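You operate a simulated robot arm through the tools that you are given. There is no shell and no other tool.

You are at the controls of a simulated two-armed robot. One attempt, no reset.

JOB
Add 10 ml of water to the vial from pocket A1 and cap it.
Fine: pocket A1 of the low white rack; use the filler, add nothing else; leave the dial on water, the vial in the slide at LOAD and the other vials alone.

It is judged by the outcome, as a careful person would: the job done as asked, and still so three seconds after it is handed in. It fails if anything else is knocked over, pushed out of place, dropped, spilled or broken. Lids that push on must go on centred and level and be pressed home; caps that screw on are set level and turned clockwise until they are tight.

ROBOT AND FRAMES
Two 7-joint arms with two-finger parallel grippers on one trunk that stands fixed in place. Base frame: the origin is at the foot of the trunk, x ahead of it, y to its left, z up; the work surface is at about z = 0.755. Readings come in m, rad, newtons and seconds.
The left shoulder is at [0.05, 0.209, 1.196], the right one opposite. With the tool pointing down near the work surface each hand reaches from about 0.1 to 0.88 m from the base axis, measured 20 degrees to its own side. Payload 4.4 kg a hand.
The TCP of each hand is the grasp point between the finger pads, 0.023 m short of the fingertips. In the tool frame z runs along the fingers and y along their closing line. Largest opening 0.094 m; finger width 0.038, thickness 0.01; the body of the gripper, 0.054 by 0.096 m, starts 0.039 m behind the TCP.
Orientation is that of the tool frame in the base frame, as [roll, pitch, yaw] about the fixed x, y, z axes, in that order (R = Rz(yaw) Ry(pitch) Rx(roll)). With the fingers straight down and closing along the base's y, the tool's x points along the base's -x, its y along +y and its z along -z.

CONTROLS
- The arms move only by the tool arm_command. It takes "left_steps", "right_steps" or both (then of equal length, played together; a hand with none holds still); each is text: rows parted by semicolons, each of 7 numbers parted by spaces: the turn, a rotation vector about the base's x, y, z in units of 120 degrees (1.0 is 120 degrees), then the shift along the base's x, y, z in units of 400 mm (1.0 is 400 mm), then the finger opening in m, from 0 to 0.094. In form: wx wy wz tx ty tz jaw; .... A call has 1 to 20 rows; each row is the pose to reach, as a shift and turn from the pose commanded when the call began. A call with a number of a shift or a turn outside -1 to 1 is refused whole. Rows are played at 5 a second. More than 0.05 m and 0.15 rad between two rows, or a gripper value outside its range, and nothing of the call is played. A pose out of reach is approached as far as the arm can. The call stops where the force on the tool passes 40 N (or 10 N more than at its start, if that is more) or the arm is blocked; 0.2 s more then pass. Each finger travels about 0.108 m/s and halts on what it meets, pressing with about 25 N; the grip force reading is that of the motor and also rises with nothing between the fingers. The clock runs only during rows and for 0.2 s after the last one: add rows that repeat a pose to give the fingers time. The reply holds the time, the measured pose of the TCP, the force on the tool along the base axes, the opening and the grip force, in the units named above and with some noise, with the torque about the TCP (base axes, N m) and any sound that the robot's microphone picked up.
- Cameras (640 x 400 px; columns grow to the right, rows downward): "scene" is now at [0.1453, 0.0523, 1.3773]; the picture's right is [0.54, -0.84, 0.00], its down [-0.41, -0.26, -0.87] and it looks along [0.74, 0.47, -0.48] (base axes); focal length 344 px, centre (320, 200). "left" rides on the left gripper at [0.086, -0.016, -0.074] in its tool frame; the picture's right is [0.18, 0.98, 0.00], its down [-0.58, 0.11, -0.81] and it looks along [-0.79, 0.15, 0.59] (tool axes); focal length 243 px, centre (320, 200). "right" rides on the right gripper at [0.086, 0.016, -0.075] in its tool frame; the picture's right is [-0.18, 0.98, 0.00], its down [-0.58, -0.11, -0.81] and it looks along [-0.79, -0.15, 0.59] (tool axes); focal length 243 px, centre (320, 200). There is no depth. A picture from a camera that has moved, and an enlarged one, comes with that camera's place and axes in the base frame and with its lens.
- grab_frame(camera): a new picture of that camera. It takes no simulated time.
- move_column(by): slides the trunk up (or, below 0, down) by that many m; the arms and the scene camera ride with it, the base frame stays. It gives what a move gives, with no picture.
- aim_head(pan, tilt): turns the head with the scene camera to pan (to the left, within 1.396 rad either way) and tilt (down, from -0.506 to 1.204), counted from straight ahead of the robot. It gives what a move gives.
- close_up(camera, box): a new picture of the part [left, top, right, bottom] of that camera's present view, enlarged. It takes no simulated time.
- job_done(): hands the job in; it is judged then, once.

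Places have to be worked out from the pictures, the camera data and where the tool is seen. Open the grippers and draw the arms clear of the work before you hand the job in, unless the task says otherwise.

The tools are called as a command line: name --argument value ..., lists and objects as JSON in quotes. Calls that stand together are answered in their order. arm_command: Moves the arms, as the interface text tells. Its arguments: {"type":"object","properties":{"left_steps":{"type":"string"},"right_steps":{"type":"string"}},"required":[]} The other tools are called the same way: move_column (by) slides the trunk up or down; aim_head (pan, tilt) turns the head that bears the scene camera; grab_frame (camera) takes a picture; close_up (camera, box) takes an enlarged picture of a part of a camera's view; job_done () hands the job in.

At the start:

```text
clock: 0.0
left_position: [0.4484, 0.4946, 1.2111]
left_tool_rot: [3.141, 0.0, -3.14]
left_ft_force: [0.0, 0.4, 0.6]
left_wrist_torque: [0.0, 0.0, 0.02]
left_gripper_width: 0.0939
left_finger_force: 0.0
right_position: [0.509, 0.0401, 1.1762]
right_tool_rot: [-3.141, -0.001, 3.14]
right_ft_force: [1.1, -0.4, -0.2]
right_wrist_torque: [0.0, 0.01, -0.04]
right_gripper_width: 0.094
right_finger_force: 0.1
trunk travel left (down, up): [-0.275, 0.288]
head pan, tilt: [0.571, 0.506]
```

scene: 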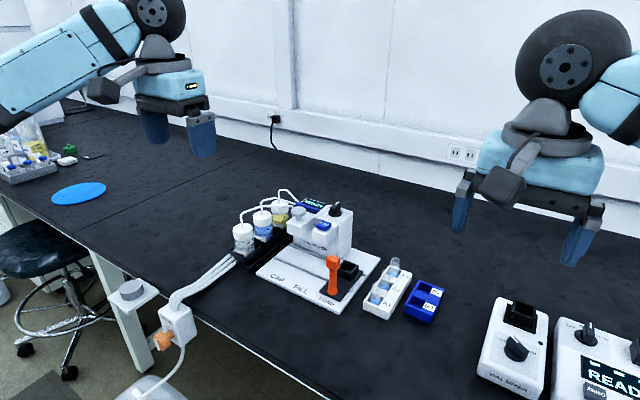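
right: 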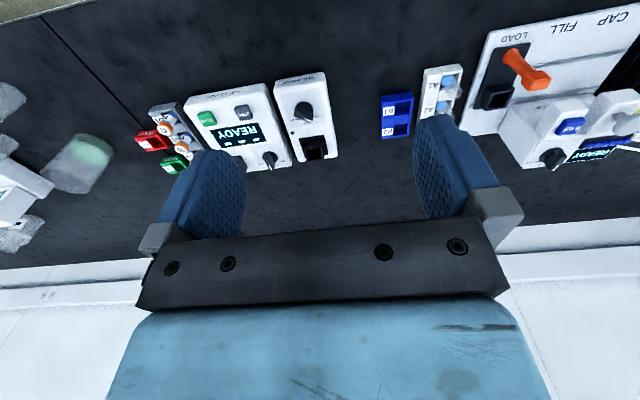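
left: 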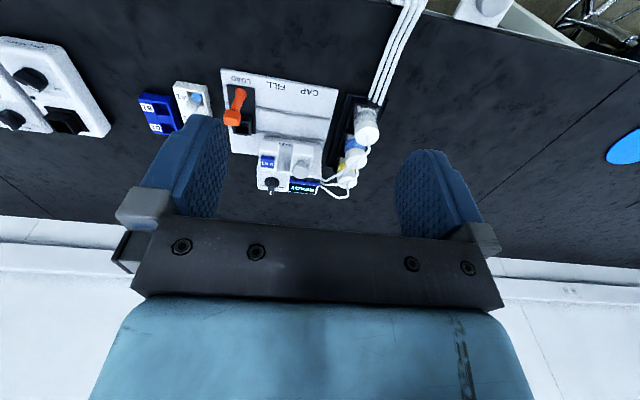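

I'll start by looking closely at the filler and rack area in the scene view.

close_up --camera "scene" --box '[220, 180, 380, 310]'

close_up --camera "scene" --box '[340, 240, 460, 330]'

close_up --camera "left" --box '[140, 60, 400, 210]'

close_up --camera "right" --box '[360, 0, 640, 190]'

```text
3.08 times, centred on (300, 245) of scene
camera zoom: at [0.1453, 0.0523, 1.3773], right [0.54, -0.84, 0.0], down [-0.41, -0.26, -0.87], along [0.74, 0.47, -0.48], focal length 1058 px, centre (382, 62)
```

zoom: 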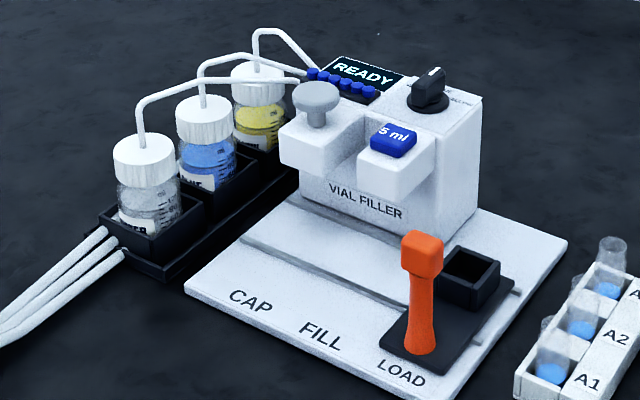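

```text
4.44 times, centred on (400, 285) of scene
camera zoom: at [0.1453, 0.0523, 1.3773], right [0.54, -0.84, 0.0], down [-0.41, -0.26, -0.87], along [0.74, 0.47, -0.48], focal length 1528 px, centre (-36, -178)
```

zoom: 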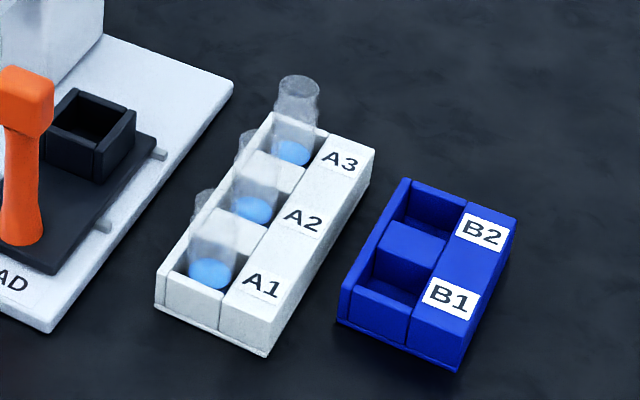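

```text
2.46 times, centred on (270, 135) of left
camera zoom: at [0.3608, 0.478, 1.2864], right [-0.18, 0.98, 0.0], down [0.58, 0.11, 0.81], along [0.79, 0.15, -0.59], focal length 597 px, centre (443, 360)
```

zoom: 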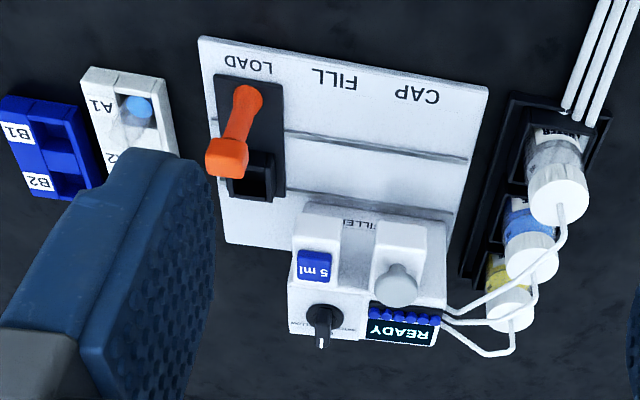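

```text
2.11 times, centred on (500, 95) of right
camera zoom: at [0.4223, 0.0569, 1.2516], right [0.18, 0.98, 0.0], down [0.58, -0.11, 0.81], along [0.79, -0.15, -0.59], focal length 511 px, centre (-59, 421)
```

zoom: 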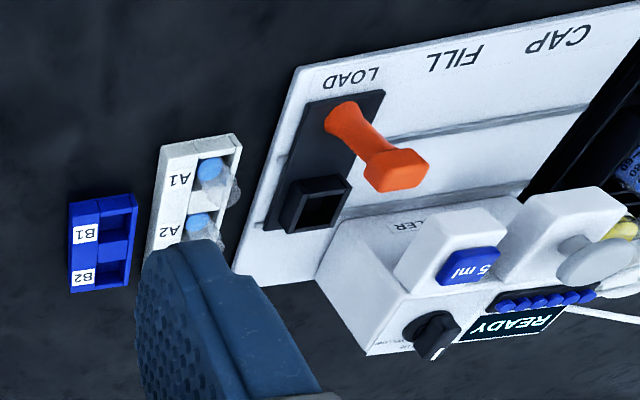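

The layout is clear: rack A1 is near (0.72, 0.26), with the filler slide to its left, a "5 ml" button, and a capping knob. I move the right hand out of the way and bring the left hand camera nearer to the rack.

arm_command --left_steps "0 0 0 0.025 -0.07 -0.066 0.094; 0 0 0 0.05 -0.14 -0.132 0.094; 0 0 0 0.075 -0.21 -0.198 0.094; 0 0 0 0.1 -0.28 -0.264 0.094; 0 0 0 0.125 -0.35 -0.33 0.094; 0 0 0 0.15 -0.42 -0.396 0.094; 0 0 0 0.175 -0.49 -0.462 0.094; 0 0 0 0.2 -0.56 -0.528 0.094" --right_steps "0 0 0 -0.03 -0.085 0 0.094; 0 0 0 -0.06 -0.17 0 0.094; 0 0 0 -0.09 -0.255 0 0.094; 0 0 0 -0.12 -0.34 0 0.094; 0 0 0 -0.15 -0.425 0 0.094; 0 0 0 -0.18 -0.51 0 0.094; 0 0 0 -0.21 -0.595 0 0.094; 0 0 0 -0.24 -0.68 0 0.094"

grab_frame --camera "left"

grab_frame --camera "scene"

```text
clock: 1.8
left_position: [0.5285, 0.2702, 1.0009]
left_tool_rot: [3.14, 0.002, -3.139]
left_ft_force: [-0.9, -0.7, -0.1]
left_wrist_torque: [0.02, 0.0, -0.01]
left_gripper_width: 0.0939
left_finger_force: 0.0
right_position: [0.4129, -0.2316, 1.1754]
right_tool_rot: [3.139, -0.001, 3.14]
right_ft_force: [0.2, 0.1, 1.0]
right_wrist_torque: [0.04, -0.03, -0.03]
right_gripper_width: 0.0939
right_finger_force: 0.1
trunk travel left (down, up): [-0.275, 0.288]
head pan, tilt: [0.571, 0.506]
```

```text
taken
camera left: at [0.4407, 0.2531, 1.0745], right [-0.19, 0.98, 0.0], down [0.58, 0.11, 0.81], along [0.79, 0.15, -0.59], focal length 243 px, centre (320, 200)
```

left: 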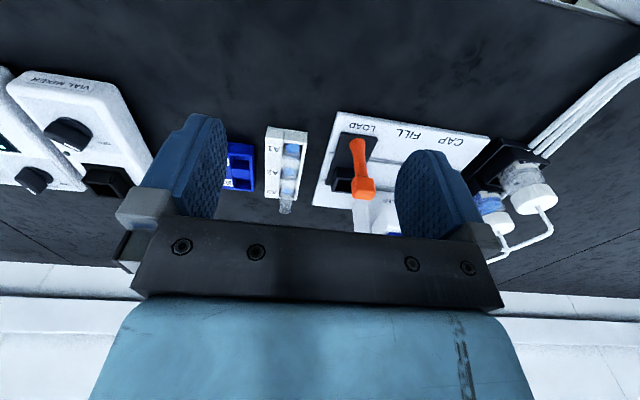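

```text
taken
camera scene: at [0.1453, 0.0511, 1.3775], right [0.54, -0.84, 0.0], down [-0.41, -0.26, -0.88], along [0.74, 0.47, -0.48], focal length 344 px, centre (320, 200)
```

scene: 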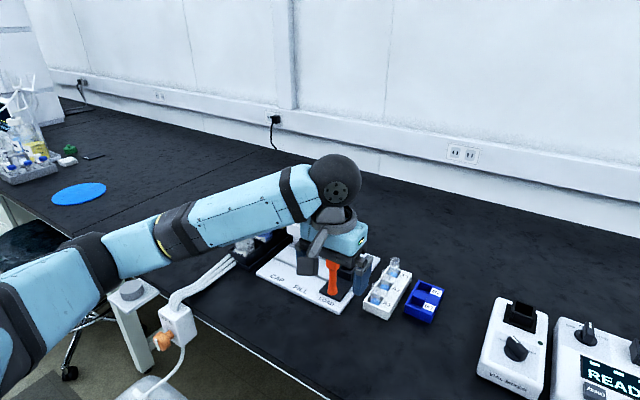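

The left camera now sees the rack and slide; I enlarge both to measure them.

close_up --camera "left" --box '[220, 110, 380, 220]'

close_up --camera "left" --box '[310, 100, 500, 240]'

close_up --camera "scene" --box '[350, 240, 450, 330]'

```text
3.64 times, centred on (300, 165) of left
camera zoom: at [0.4407, 0.2531, 1.0745], right [-0.19, 0.98, 0.0], down [0.58, 0.11, 0.81], along [0.79, 0.15, -0.59], focal length 882 px, centre (393, 327)
```

zoom: 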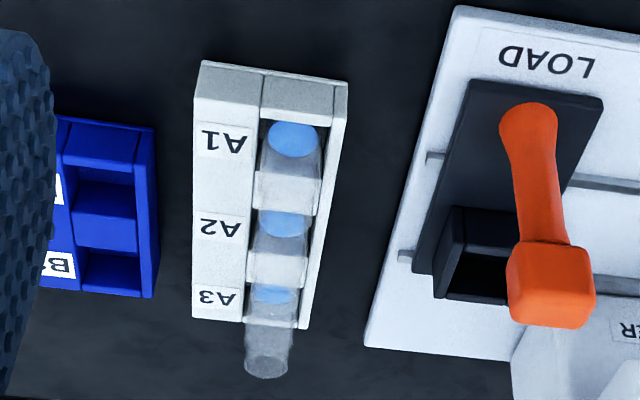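

```text
2.86 times, centred on (405, 170) of left
camera zoom: at [0.4407, 0.2531, 1.0745], right [-0.19, 0.98, 0.0], down [0.58, 0.11, 0.81], along [0.79, 0.15, -0.59], focal length 693 px, centre (77, 286)
```

zoom: 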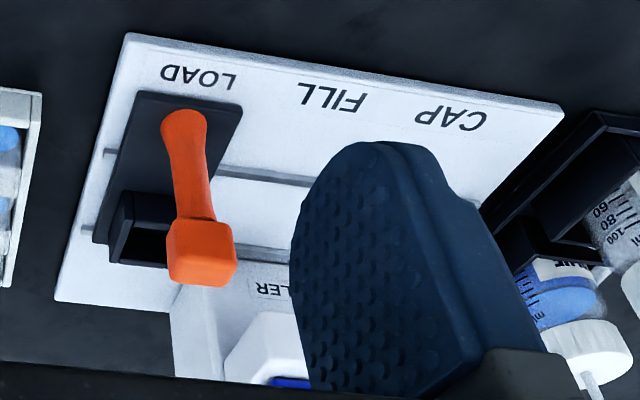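

```text
4.44 times, centred on (400, 285) of scene
camera zoom: at [0.1453, 0.0511, 1.3775], right [0.54, -0.84, 0.0], down [-0.41, -0.26, -0.88], along [0.74, 0.47, -0.48], focal length 1528 px, centre (-36, -178)
```

zoom: 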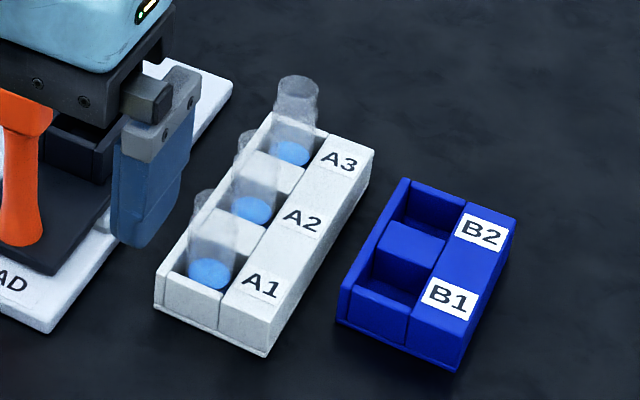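

Measurements from two cameras put A1 at about (0.718, 0.260), the slide socket near (0.757, 0.357), and the handle near (0.68, 0.357) with its top around z = 0.875. FILL and CAP are at y of about 0.433 and 0.507. The hand camera would overhang the handle, so I turn the left hand 90° about z and look from the right side.

arm_command --left_steps "0 0 0.0682 0.043 -0.034 0.0045 0.094; 0 0 0.1364 0.086 -0.068 0.009 0.094; 0 0 0.2046 0.129 -0.102 0.0135 0.094; 0 0 0.2728 0.172 -0.136 0.018 0.094; 0 0 0.341 0.215 -0.17 0.0225 0.094; 0 0 0.4092 0.258 -0.204 0.027 0.094; 0 0 0.4774 0.301 -0.238 0.0315 0.094; 0 0 0.5456 0.344 -0.272 0.036 0.094; 0 0 0.6138 0.387 -0.306 0.0405 0.094; 0 0 0.682 0.43 -0.34 0.045 0.094; 0 0 0.75 0.475 -0.375 0.05 0.094; 0 0 0.75 0.475 -0.375 0.05 0.094"

grab_frame --camera "left"

grab_frame --camera "scene"

```text
clock: 4.4
left_position: [0.7184, 0.1187, 1.0199]
left_tool_rot: [3.141, 0.0, -1.568]
left_ft_force: [0.0, 0.1, 0.9]
left_wrist_torque: [0.0, 0.0, 0.02]
left_gripper_width: 0.094
left_finger_force: 0.1
right_position: [0.4135, -0.2312, 1.1761]
right_tool_rot: [3.141, 0.001, 3.141]
right_ft_force: [0.2, 0.2, -0.6]
right_wrist_torque: [0.04, 0.0, 0.03]
right_gripper_width: 0.0939
right_finger_force: 0.1
trunk travel left (down, up): [-0.275, 0.288]
head pan, tilt: [0.571, 0.506]
```

```text
taken
camera left: at [0.7329, 0.0329, 1.0958], right [-0.98, -0.19, 0.0], down [-0.11, 0.58, 0.81], along [-0.15, 0.79, -0.59], focal length 243 px, centre (320, 200)
```

left: 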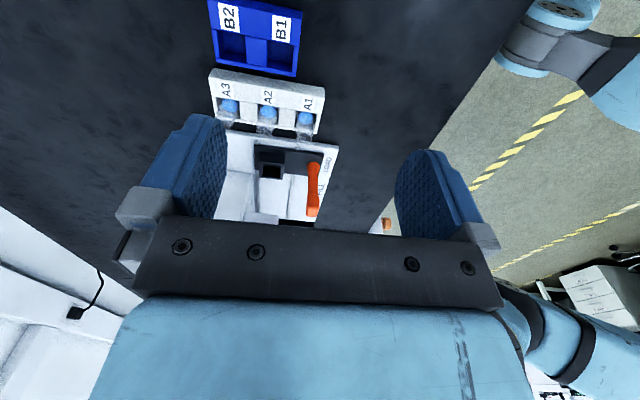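

```text
taken
camera scene: at [0.145, 0.0527, 1.3774], right [0.54, -0.84, 0.0], down [-0.41, -0.26, -0.87], along [0.74, 0.47, -0.48], focal length 344 px, centre (320, 200)
```

scene: 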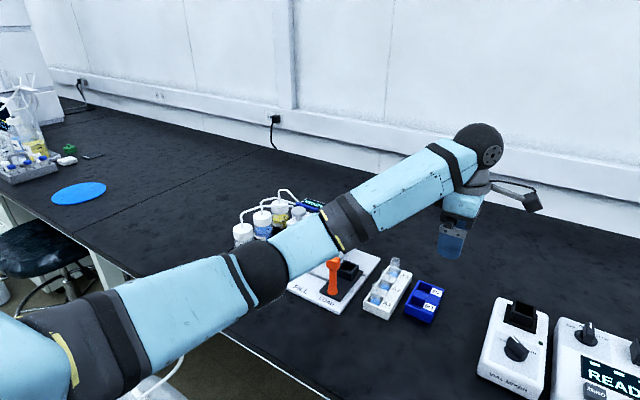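

From the right side I can see the rack, slide and handle; I enlarge these.

close_up --camera "left" --box '[195, 60, 345, 155]'

close_up --camera "left" --box '[215, 120, 345, 230]'

close_up --camera "scene" --box '[230, 180, 400, 320]'

```text
4.21 times, centred on (270, 108) of left
camera zoom: at [0.7329, 0.0329, 1.0958], right [-0.98, -0.19, 0.0], down [-0.11, 0.58, 0.81], along [-0.15, 0.79, -0.59], focal length 1022 px, centre (530, 590)
```

zoom: 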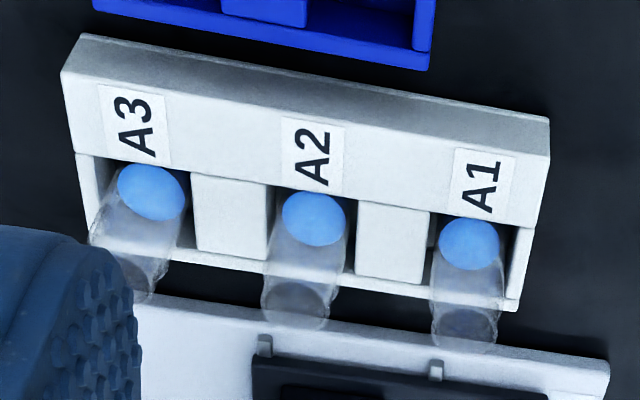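

```text
3.64 times, centred on (280, 175) of left
camera zoom: at [0.7329, 0.0329, 1.0958], right [-0.98, -0.19, 0.0], down [-0.11, 0.58, 0.81], along [-0.15, 0.79, -0.59], focal length 882 px, centre (466, 291)
```

zoom: 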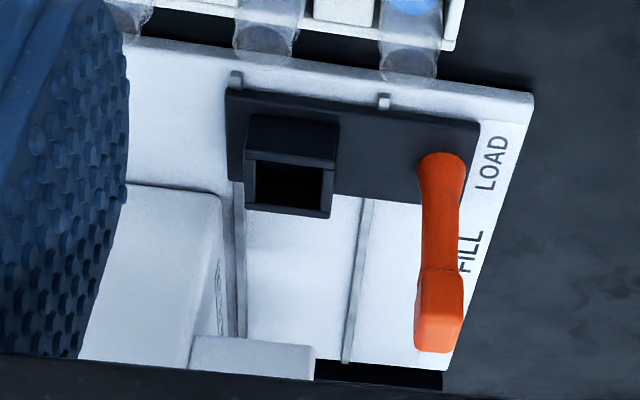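

```text
2.86 times, centred on (315, 250) of scene
camera zoom: at [0.145, 0.0527, 1.3774], right [0.54, -0.84, 0.0], down [-0.41, -0.26, -0.87], along [0.74, 0.47, -0.48], focal length 983 px, centre (334, 57)
```

zoom: 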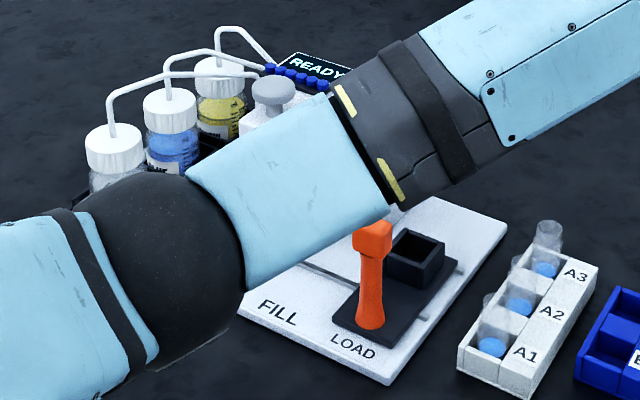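

All estimates agree within a few mm: A1 at (0.716, 0.261) with its top at z = 0.818, a 23 mm vial, and a 32 mm socket at about (0.758, 0.357) with its rim near z = 0.805. The forearm sits low over the filler, so I raise the trunk to lift the elbow.

move_column --by 0.15

grab_frame --camera "scene"

```text
clock: 6.2
left_position: [0.7177, 0.1195, 1.1707]
left_tool_rot: [-3.141, -0.001, -1.571]
left_ft_force: [0.3, -0.6, 0.0]
left_wrist_torque: [0.0, 0.02, 0.03]
left_gripper_width: 0.0941
left_finger_force: 0.1
right_position: [0.4138, -0.2313, 1.3268]
right_tool_rot: [-3.141, 0.001, 3.141]
right_ft_force: [-0.2, -0.4, -0.2]
right_wrist_torque: [-0.03, 0.01, -0.01]
right_gripper_width: 0.094
right_finger_force: 0.1
trunk travel left (down, up): [-0.425, 0.138]
head pan, tilt: [0.571, 0.506]
```

```text
taken
camera scene: at [0.1455, 0.0523, 1.5272], right [0.54, -0.84, 0.0], down [-0.41, -0.26, -0.87], along [0.74, 0.47, -0.48], focal length 344 px, centre (320, 200)
```

scene: 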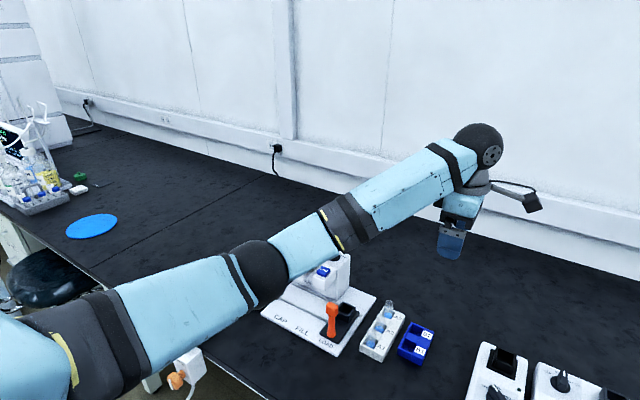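

The elbow is higher now. I bring the left hand above A1 at about z = 0.93, and place the right hand so its camera watches from the front-right.

arm_command --left_steps "0 0 0 0 0.0295 -0.0502 0.094; 0 0 0 -0.001 0.059 -0.1003 0.09; 0 0 0 -0.001 0.0885 -0.1505 0.085; 0 0 0 -0.001 0.118 -0.2007 0.08; 0 0 0 -0.002 0.1475 -0.2508 0.075; 0 0 0 -0.002 0.177 -0.301 0.07; 0 0 0 -0.002 0.2065 -0.3512 0.065; 0 0 0 -0.003 0.236 -0.4013 0.06; 0 0 0 -0.003 0.2655 -0.4515 0.055; 0 0 0 -0.003 0.295 -0.5017 0.05; 0 0 0 -0.004 0.3245 -0.5518 0.05; 0 0 0 -0.004 0.354 -0.602 0.05" --right_steps "0 0 0.0417 0.026 0.0607 -0.0692 0.094; 0 0 0.0833 0.0525 0.1213 -0.1383 0.094; 0 0 0.125 0.0787 0.182 -0.2075 0.094; 0 0 0.1667 0.105 0.2427 -0.2767 0.094; 0 0 0.2083 0.131 0.3033 -0.3458 0.094; 0 0 0.25 0.1575 0.364 -0.415 0.094; 0 0 0.2917 0.1837 0.4247 -0.4842 0.094; 0 0 0.3333 0.21 0.4853 -0.5533 0.094; 0 0 0.375 0.236 0.546 -0.6225 0.094; 0 0 0.4167 0.2625 0.6067 -0.6917 0.094; 0 0 0.4583 0.289 0.6673 -0.7608 0.094; 0 0 0.5 0.315 0.728 -0.83 0.094"

grab_frame --camera "right"

grab_frame --camera "scene"

grab_frame --camera "left"

```text
clock: 8.8
left_position: [0.7183, 0.2614, 0.9291]
left_tool_rot: [3.141, -0.004, -1.57]
left_ft_force: [0.1, 0.0, -0.4]
left_wrist_torque: [-0.01, -0.04, -0.04]
left_gripper_width: 0.0499
left_finger_force: 0.2
right_position: [0.5414, 0.0597, 0.9942]
right_tool_rot: [3.141, -0.001, -2.092]
right_ft_force: [0.1, 0.4, -0.6]
right_wrist_torque: [-0.03, 0.01, 0.04]
right_gripper_width: 0.0942
right_finger_force: 0.1
trunk travel left (down, up): [-0.425, 0.138]
head pan, tilt: [0.571, 0.506]
```

```text
taken
camera right: at [0.4832, -0.0062, 1.0683], right [-0.76, 0.65, 0.0], down [0.38, 0.45, 0.81], along [0.52, 0.61, -0.59], focal length 243 px, centre (320, 200)
```

right: 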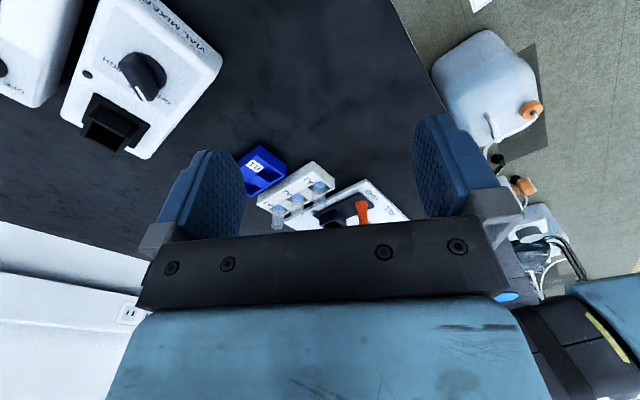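

```text
taken
camera scene: at [0.1461, 0.0537, 1.5272], right [0.54, -0.84, 0.0], down [-0.41, -0.26, -0.87], along [0.74, 0.47, -0.49], focal length 344 px, centre (320, 200)
```

scene: 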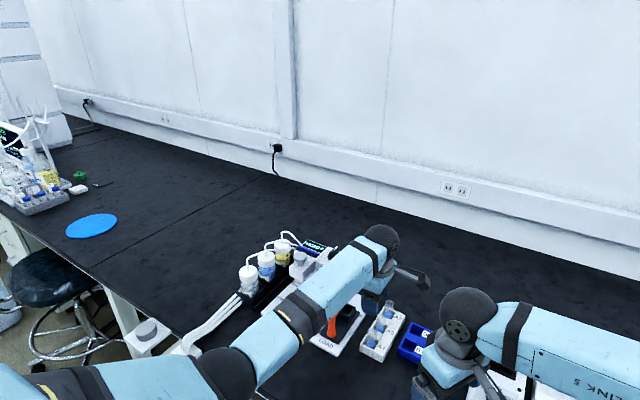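

```text
taken
camera left: at [0.733, 0.1754, 1.0038], right [-0.98, -0.18, 0.0], down [-0.11, 0.58, 0.81], along [-0.15, 0.79, -0.59], focal length 243 px, centre (320, 200)
```

left: 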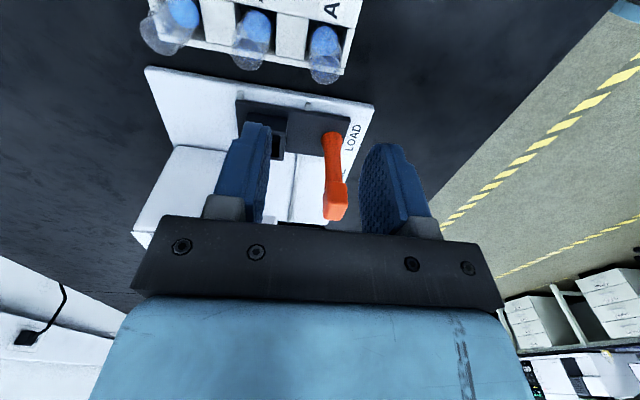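

The right camera's own palm blocks its view of the left fingers, so I'll rely on the left camera; the TCP projects at (320, 182) there. I zoom on A1 for a finer fix.

close_up --camera "left" --box '[220, 0, 380, 100]'

close_up --camera "scene" --box '[330, 260, 450, 370]'

close_up --camera "right" --box '[240, 140, 420, 250]'

```text
4.00 times, centred on (300, 50) of left
camera zoom: at [0.733, 0.1754, 1.0038], right [-0.98, -0.18, 0.0], down [-0.11, 0.58, 0.81], along [-0.15, 0.79, -0.59], focal length 970 px, centre (400, 800)
```

zoom: 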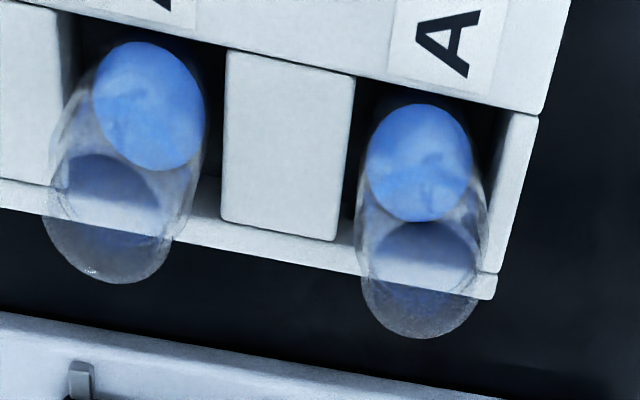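

```text
3.64 times, centred on (390, 315) of scene
camera zoom: at [0.1461, 0.0537, 1.5272], right [0.54, -0.84, 0.0], down [-0.41, -0.26, -0.87], along [0.74, 0.47, -0.49], focal length 1251 px, centre (66, -218)
```

zoom: 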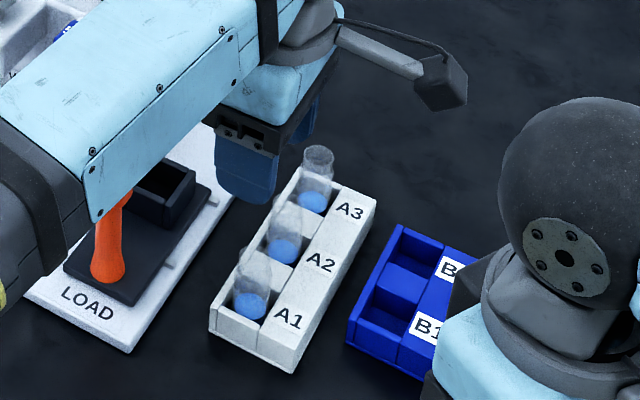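

```text
3.56 times, centred on (330, 195) of right
camera zoom: at [0.4832, -0.0062, 1.0683], right [-0.76, 0.65, 0.0], down [0.38, 0.45, 0.81], along [0.52, 0.61, -0.59], focal length 863 px, centre (284, 218)
```

zoom: 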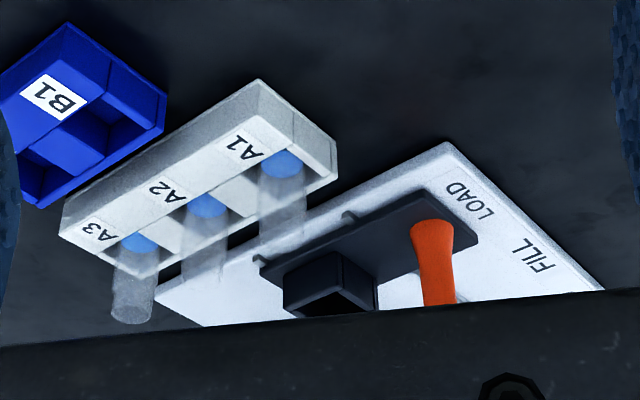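

A1's axis sits about 4 mm toward −x from the hand axis, at roughly x = 0.714, y = 0.261. I correct that, lower to z = 0.86 and check again.

arm_command --left_steps "0 0 0 -0.009 0 -0.06 0.048; 0 0 0 -0.009 0 -0.12 0.048; 0 0 0 -0.009 0 -0.1727 0.048; 0 0 0 -0.009 0 -0.1727 0.048"

close_up --camera "left" --box '[220, 50, 420, 210]'

close_up --camera "scene" --box '[330, 260, 450, 370]'

close_up --camera "right" --box '[240, 140, 420, 250]'

```text
clock: 9.8
left_position: [0.7123, 0.2602, 0.8631]
left_tool_rot: [-3.141, 0.001, -1.573]
left_ft_force: [-0.2, -0.2, 0.3]
left_wrist_torque: [-0.03, 0.02, 0.02]
left_gripper_width: 0.048
left_finger_force: 0.1
right_position: [0.5416, 0.059, 0.9943]
right_tool_rot: [3.141, -0.002, -2.094]
right_ft_force: [-0.4, 0.2, -0.2]
right_wrist_torque: [0.0, -0.03, 0.03]
right_gripper_width: 0.0939
right_finger_force: 0.1
trunk travel left (down, up): [-0.425, 0.138]
head pan, tilt: [0.571, 0.506]
```

```text
2.50 times, centred on (320, 130) of left
camera zoom: at [0.7275, 0.1738, 0.9366], right [-0.98, -0.18, 0.0], down [-0.11, 0.58, 0.81], along [-0.15, 0.79, -0.59], focal length 606 px, centre (320, 375)
```

zoom: 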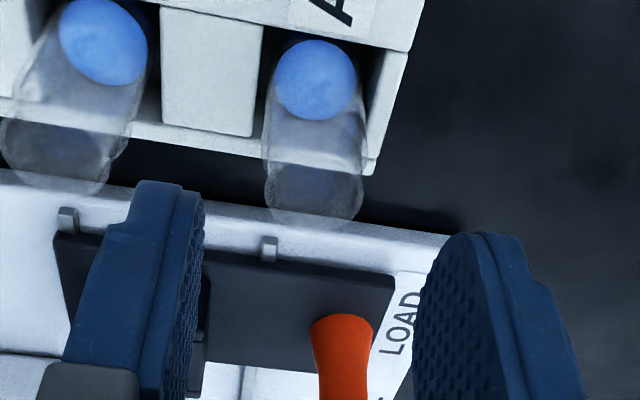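

```text
3.64 times, centred on (390, 315) of scene
camera zoom: at [0.1452, 0.0523, 1.5273], right [0.54, -0.84, 0.0], down [-0.41, -0.26, -0.87], along [0.74, 0.47, -0.48], focal length 1251 px, centre (66, -218)
```

zoom: 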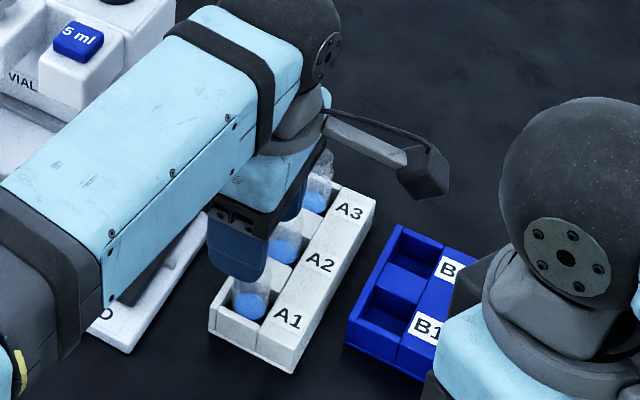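

```text
3.56 times, centred on (330, 195) of right
camera zoom: at [0.4826, -0.0073, 1.0689], right [-0.76, 0.65, 0.0], down [0.39, 0.45, 0.81], along [0.52, 0.61, -0.59], focal length 863 px, centre (284, 218)
```

zoom: 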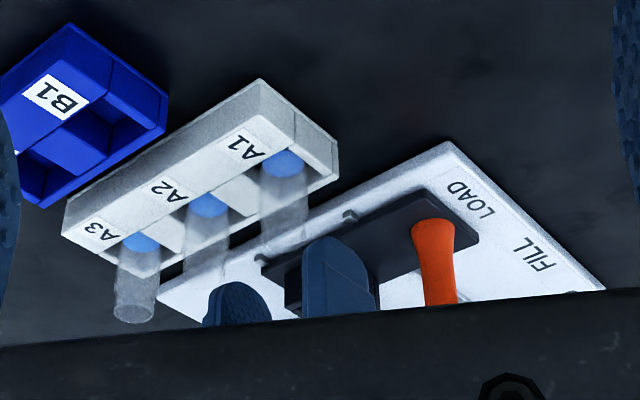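

The vial is centred within about 1.5 mm between the fingers. I lower to z ≈ 0.816 so the tips straddle the vial just above the rack walls.

arm_command --left_steps "0 0 0 0.004 0.001 -0.04 0.048; 0 0 0 0.004 0.001 -0.08 0.048; 0 0 0 0.004 0.001 -0.117 0.048; 0 0 0 0.004 0.001 -0.117 0.048"

close_up --camera "left" --box '[220, 70, 420, 210]'

close_up --camera "scene" --box '[330, 260, 450, 370]'

close_up --camera "right" --box '[240, 140, 420, 250]'

```text
clock: 10.8
left_position: [0.715, 0.2619, 0.8158]
left_tool_rot: [-3.14, 0.001, -1.57]
left_ft_force: [0.5, -0.6, 0.1]
left_wrist_torque: [-0.01, 0.01, 0.02]
left_gripper_width: 0.0479
left_finger_force: 0.2
right_position: [0.5412, 0.0592, 0.9943]
right_tool_rot: [-3.14, 0.001, -2.094]
right_ft_force: [1.0, 0.0, 0.4]
right_wrist_torque: [-0.01, 0.02, 0.02]
right_gripper_width: 0.094
right_finger_force: 0.0
trunk travel left (down, up): [-0.425, 0.138]
head pan, tilt: [0.571, 0.506]
```

```text
2.86 times, centred on (320, 140) of left
camera zoom: at [0.7299, 0.1749, 0.8897], right [-0.98, -0.18, 0.0], down [-0.11, 0.58, 0.81], along [-0.15, 0.79, -0.59], focal length 693 px, centre (320, 371)
```

zoom: 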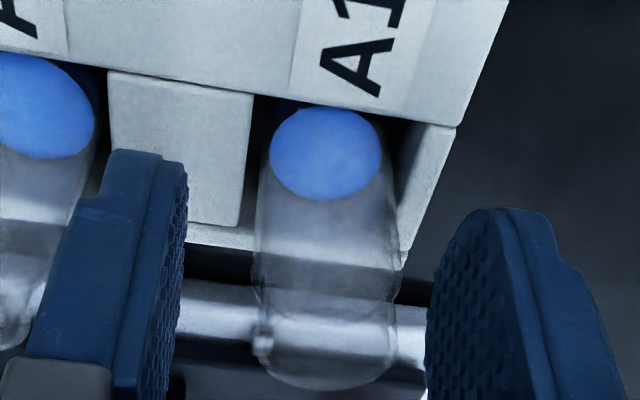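

```text
3.64 times, centred on (390, 315) of scene
camera zoom: at [0.1451, 0.0524, 1.5274], right [0.54, -0.84, 0.0], down [-0.41, -0.26, -0.87], along [0.74, 0.47, -0.48], focal length 1251 px, centre (66, -218)
```

zoom: 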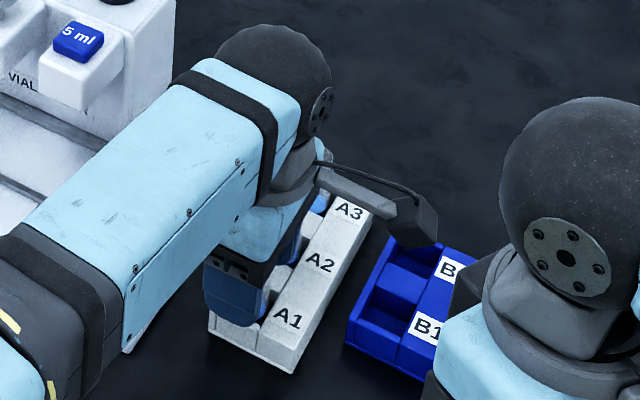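

```text
3.56 times, centred on (330, 195) of right
camera zoom: at [0.4825, -0.0073, 1.069], right [-0.76, 0.65, 0.0], down [0.38, 0.45, 0.81], along [0.53, 0.61, -0.59], focal length 863 px, centre (284, 218)
```

zoom: 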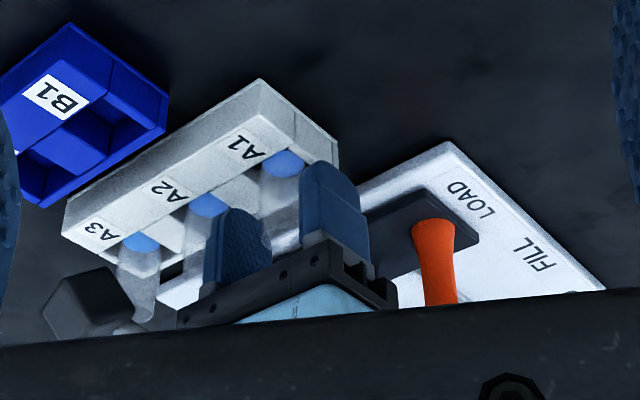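

The vial stands centred between the pads with the tips above the rack walls and no contact force. I close on it.

arm_command --left_steps "0 0 0 0 0 0 0.036; 0 0 0 0 0 0 0.028; 0 0 0 0 0 0 0.024; 0 0 0 0 0 0 0.018; 0 0 0 0 0 0 0.018; 0 0 0 0 0 0 0.018"

close_up --camera "left" --box '[220, 70, 420, 210]'

```text
clock: 12.2
left_position: [0.7147, 0.261, 0.816]
left_tool_rot: [-3.141, 0.0, -1.571]
left_ft_force: [0.4, -0.1, 0.4]
left_wrist_torque: [-0.03, -0.02, 0.03]
left_gripper_width: 0.024
left_finger_force: 25.1
right_position: [0.5408, 0.0588, 0.9939]
right_tool_rot: [-3.141, 0.001, -2.095]
right_ft_force: [-0.3, -0.6, 0.0]
right_wrist_torque: [0.0, 0.03, 0.01]
right_gripper_width: 0.094
right_finger_force: 0.1
trunk travel left (down, up): [-0.425, 0.138]
head pan, tilt: [0.571, 0.506]
```

```text
2.86 times, centred on (320, 140) of left
camera zoom: at [0.7299, 0.1748, 0.8897], right [-0.98, -0.18, 0.0], down [-0.11, 0.58, 0.81], along [-0.15, 0.79, -0.59], focal length 693 px, centre (320, 371)
```

zoom: 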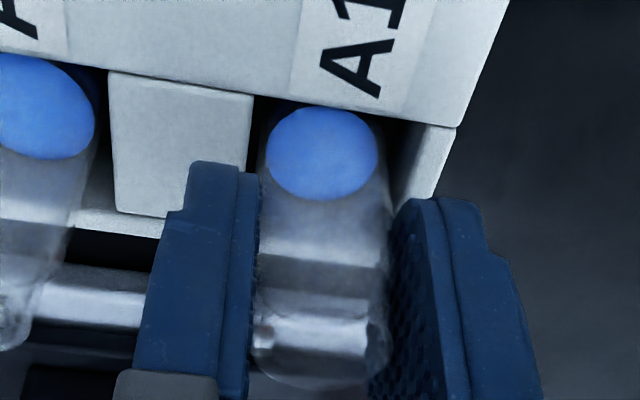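

The pads stopped at 24 mm with a 25 N grip, so the vial is held. I lift it straight up.

arm_command --left_steps "0 0 0 0 0 0.04 0.018; 0 0 0 0 0 0.08 0.018; 0 0 0 0 0 0.13 0.018; 0 0 0 0 0 0.18 0.018; 0 0 0 0 0 0.22 0.018; 0 0 0 0 0 0.22 0.018"

grab_frame --camera "left"

close_up --camera "right" --box '[240, 140, 420, 250]'

close_up --camera "scene" --box '[330, 260, 450, 370]'

```text
clock: 13.6
left_position: [0.7144, 0.2619, 0.9012]
left_tool_rot: [-3.141, 0.0, -1.571]
left_ft_force: [0.2, 0.0, -0.3]
left_wrist_torque: [-0.01, 0.03, 0.0]
left_gripper_width: 0.0242
left_finger_force: 24.8
right_position: [0.5407, 0.0584, 0.9943]
right_tool_rot: [-3.141, -0.001, -2.095]
right_ft_force: [0.2, -0.6, 0.2]
right_wrist_torque: [-0.01, 0.01, 0.0]
right_gripper_width: 0.094
right_finger_force: 0.0
trunk travel left (down, up): [-0.425, 0.138]
head pan, tilt: [0.571, 0.506]
```

```text
taken
camera left: at [0.7295, 0.1747, 0.9755], right [-0.98, -0.18, 0.0], down [-0.11, 0.58, 0.81], along [-0.15, 0.79, -0.59], focal length 243 px, centre (320, 200)
```

left: 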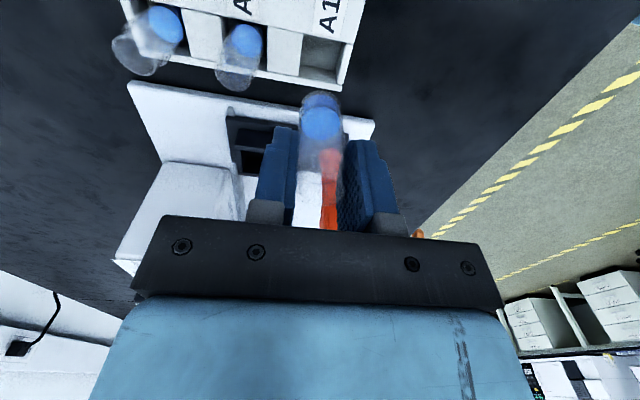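

```text
3.56 times, centred on (330, 195) of right
camera zoom: at [0.4827, -0.0072, 1.0688], right [-0.76, 0.65, 0.0], down [0.39, 0.45, 0.81], along [0.52, 0.61, -0.59], focal length 863 px, centre (284, 218)
```

zoom: 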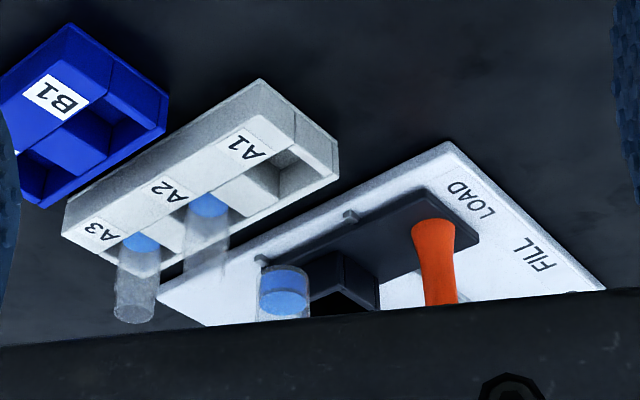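

```text
3.64 times, centred on (390, 315) of scene
camera zoom: at [0.1454, 0.0525, 1.5273], right [0.54, -0.84, 0.0], down [-0.41, -0.26, -0.87], along [0.74, 0.47, -0.48], focal length 1251 px, centre (66, -218)
```

zoom: 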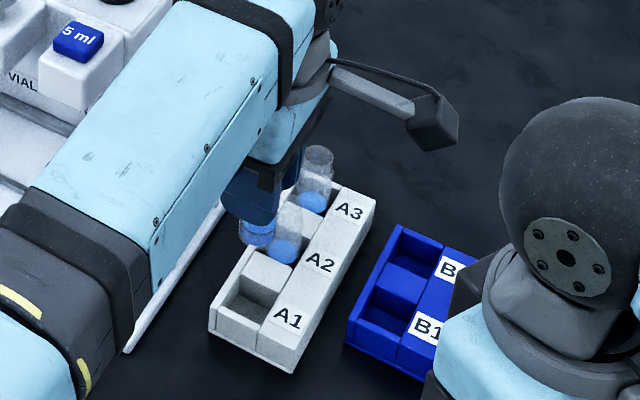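

The vial lifted cleanly. I carry it to above the socket, around (0.757, 0.357), keeping its height.

arm_command --left_steps "0 0 0 0.018 0.04 0.01 0.018; 0 0 0 0.036 0.08 0.01 0.018; 0 0 0 0.054 0.12 0.01 0.018; 0 0 0 0.072 0.16 0.01 0.018; 0 0 0 0.09 0.2 0.01 0.018; 0 0 0 0.1075 0.2375 0.01 0.018; 0 0 0 0.1075 0.2375 0.01 0.018"

grab_frame --camera "left"

close_up --camera "left" --box '[220, 40, 420, 180]'

close_up --camera "right" --box '[240, 140, 420, 250]'

grab_frame --camera "scene"

```text
clock: 15.2
left_position: [0.7554, 0.3583, 0.9069]
left_tool_rot: [3.14, 0.001, -1.57]
left_ft_force: [0.5, 0.7, -0.3]
left_wrist_torque: [-0.03, -0.03, -0.01]
left_gripper_width: 0.0241
left_finger_force: 25.3
right_position: [0.5403, 0.0592, 0.9937]
right_tool_rot: [3.141, 0.0, -2.094]
right_ft_force: [-0.2, -0.3, 0.2]
right_wrist_torque: [0.03, 0.01, 0.01]
right_gripper_width: 0.0939
right_finger_force: 0.1
trunk travel left (down, up): [-0.425, 0.138]
head pan, tilt: [0.571, 0.506]
```

```text
taken
camera left: at [0.7719, 0.271, 0.9809], right [-0.98, -0.18, 0.0], down [-0.11, 0.58, 0.81], along [-0.15, 0.79, -0.59], focal length 243 px, centre (320, 200)
```

left: 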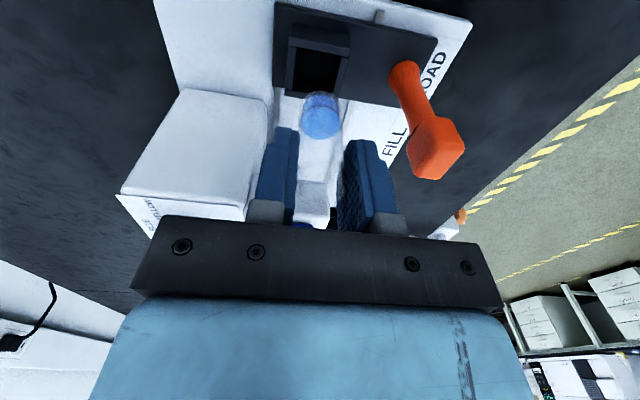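

```text
2.86 times, centred on (320, 110) of left
camera zoom: at [0.7719, 0.271, 0.9809], right [-0.98, -0.18, 0.0], down [-0.11, 0.58, 0.81], along [-0.15, 0.79, -0.59], focal length 693 px, centre (320, 457)
```

zoom: 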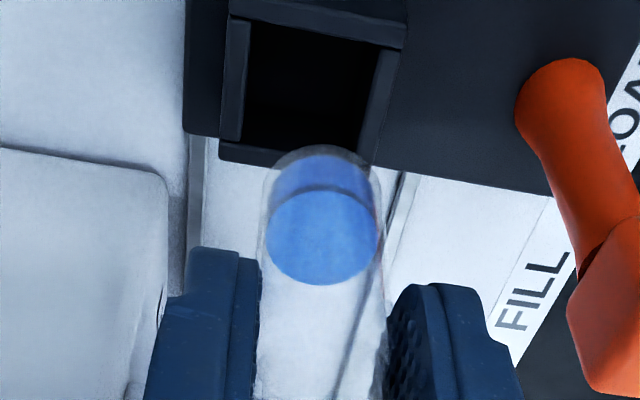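

```text
3.56 times, centred on (330, 195) of right
camera zoom: at [0.4826, -0.0074, 1.0689], right [-0.76, 0.65, 0.0], down [0.39, 0.45, 0.81], along [0.52, 0.61, -0.59], focal length 863 px, centre (284, 218)
```

zoom: 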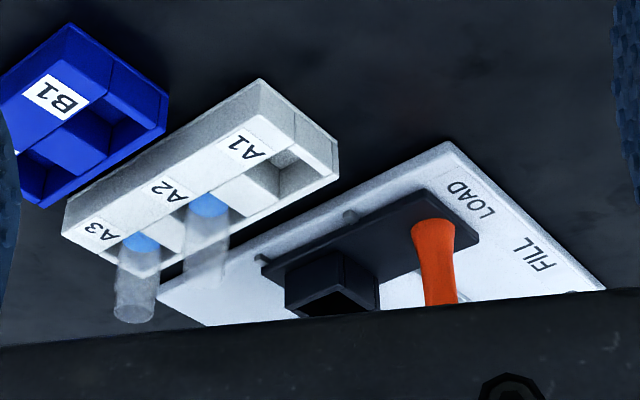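

```text
taken
camera scene: at [0.1452, 0.0522, 1.5273], right [0.54, -0.84, 0.0], down [-0.41, -0.26, -0.87], along [0.74, 0.47, -0.48], focal length 344 px, centre (320, 200)
```

scene: 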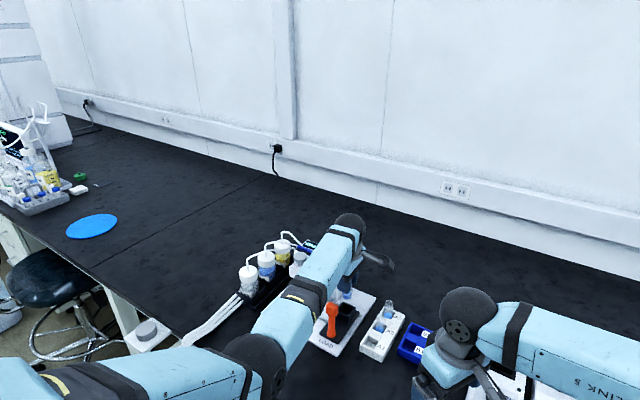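

The opening's centre works out to about (0.759, 0.356), so the vial needs roughly +3 mm in x and −2 mm in y. I correct this, lower to just above the rim and look again.

arm_command --left_steps "0 0 0 0.0075 -0.0045 -0.02 0.018; 0 0 0 0.0075 -0.0045 -0.05 0.018; 0 0 0 0.0075 -0.0045 -0.08 0.018; 0 0 0 0.0075 -0.0045 -0.08 0.018"

close_up --camera "left" --box '[220, 40, 420, 180]'

close_up --camera "scene" --box '[280, 250, 420, 370]'

close_up --camera "right" --box '[280, 170, 380, 240]'

```text
clock: 16.1
left_position: [0.7605, 0.3554, 0.8743]
left_tool_rot: [-3.14, -0.001, -1.569]
left_ft_force: [0.6, 0.0, 0.0]
left_wrist_torque: [0.02, -0.02, -0.03]
left_gripper_width: 0.0237
left_finger_force: 25.5
right_position: [0.5399, 0.0583, 0.9941]
right_tool_rot: [-3.141, 0.001, -2.093]
right_ft_force: [0.5, -0.6, -0.2]
right_wrist_torque: [0.0, -0.01, 0.0]
right_gripper_width: 0.0939
right_finger_force: 0.0
trunk travel left (down, up): [-0.425, 0.138]
head pan, tilt: [0.571, 0.506]
```

```text
2.86 times, centred on (320, 110) of left
camera zoom: at [0.7758, 0.2688, 0.9482], right [-0.98, -0.18, 0.0], down [-0.11, 0.58, 0.81], along [-0.15, 0.79, -0.59], focal length 693 px, centre (320, 457)
```

zoom: 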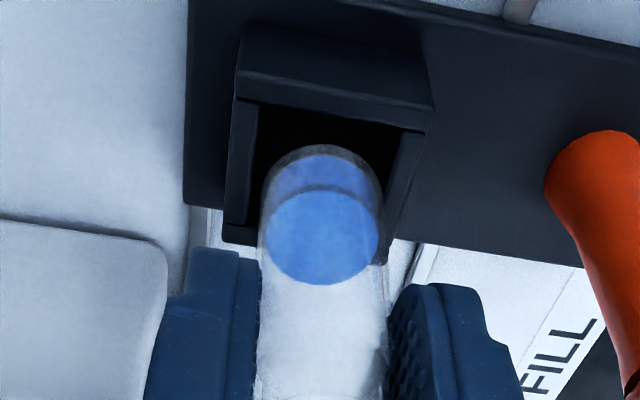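

```text
3.33 times, centred on (350, 310) of scene
camera zoom: at [0.1451, 0.0523, 1.5274], right [0.54, -0.84, 0.0], down [-0.41, -0.26, -0.87], along [0.74, 0.47, -0.48], focal length 1146 px, centre (220, -167)
```

zoom: 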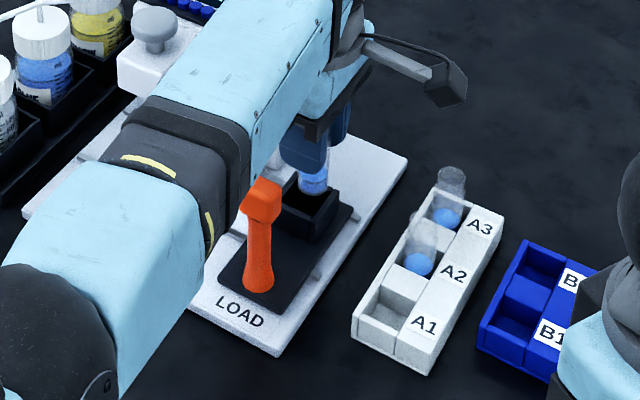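

```text
5.71 times, centred on (330, 205) of right
camera zoom: at [0.4825, -0.0073, 1.069], right [-0.76, 0.65, 0.0], down [0.39, 0.45, 0.81], along [0.52, 0.61, -0.59], focal length 1386 px, centre (263, 171)
```

zoom: 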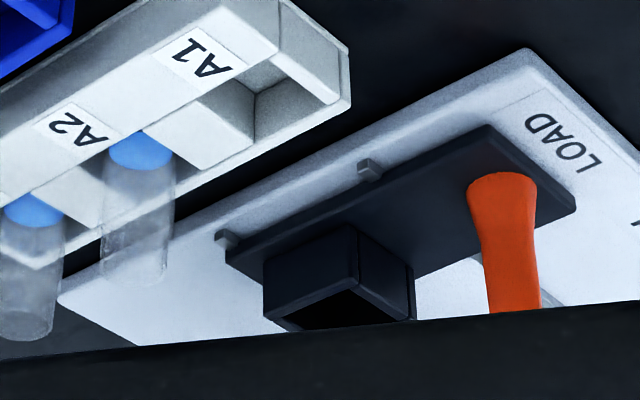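

The vial appears centred over the opening in x. I zoom the scene camera in for an independent check of y before inserting.

close_up --camera "scene" --box '[330, 285, 370, 325]'

close_up --camera "left" --box '[280, 60, 370, 130]'

```text
10.00 times, centred on (350, 305) of scene
camera zoom: at [0.1451, 0.0523, 1.5274], right [0.54, -0.84, 0.0], down [-0.41, -0.26, -0.87], along [0.74, 0.47, -0.48], focal length 3439 px, centre (20, -850)
```

zoom: 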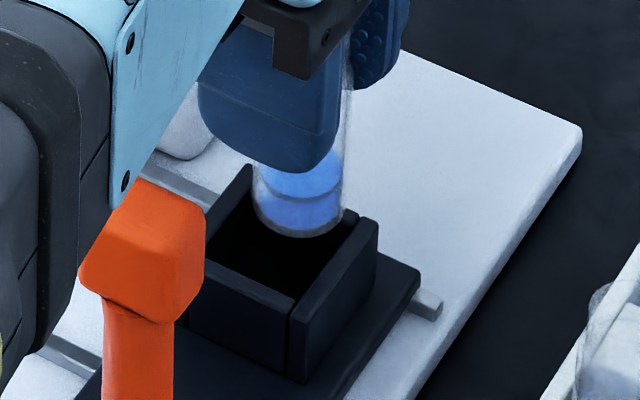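

```text
5.71 times, centred on (325, 95) of left
camera zoom: at [0.7758, 0.2688, 0.9482], right [-0.98, -0.18, 0.0], down [-0.11, 0.58, 0.81], along [-0.15, 0.79, -0.59], focal length 1386 px, centre (291, 800)
```

zoom: 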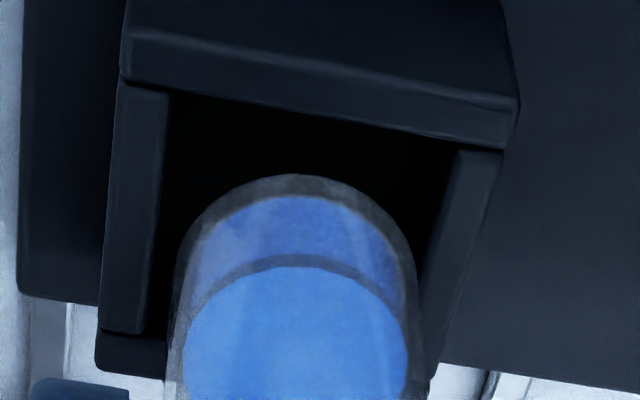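

The scene view suggests the vial may be slightly off toward the camera's right of the opening. I zoom further on the rim corners to settle it.

close_up --camera "scene" --box '[344, 298, 369, 325]'

close_up --camera "right" --box '[320, 205, 355, 230]'

```text
14.81 times, centred on (356, 312) of scene
camera zoom: at [0.1451, 0.0523, 1.5274], right [0.54, -0.84, 0.0], down [-0.41, -0.26, -0.87], along [0.74, 0.47, -0.48], focal length 5095 px, centre (-221, -1452)
```

zoom: 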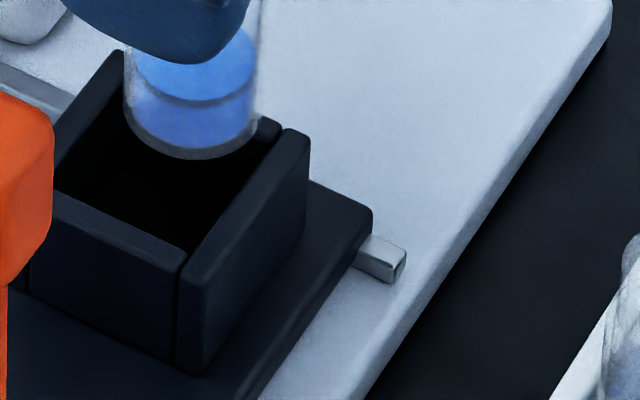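

```text
16.00 times, centred on (338, 218) of right
camera zoom: at [0.4825, -0.0073, 1.069], right [-0.76, 0.65, 0.0], down [0.39, 0.45, 0.81], along [0.52, 0.61, -0.59], focal length 3882 px, centre (40, -80)
```

zoom: 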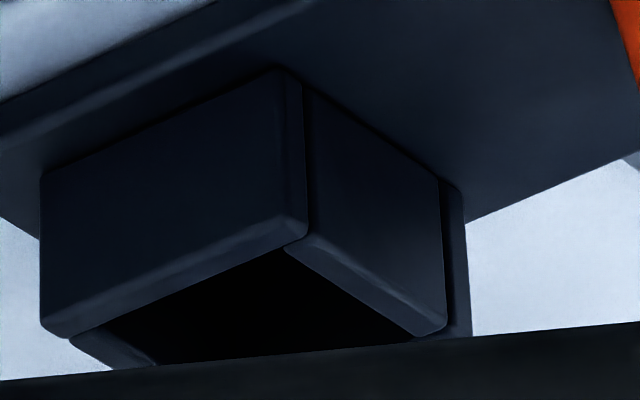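

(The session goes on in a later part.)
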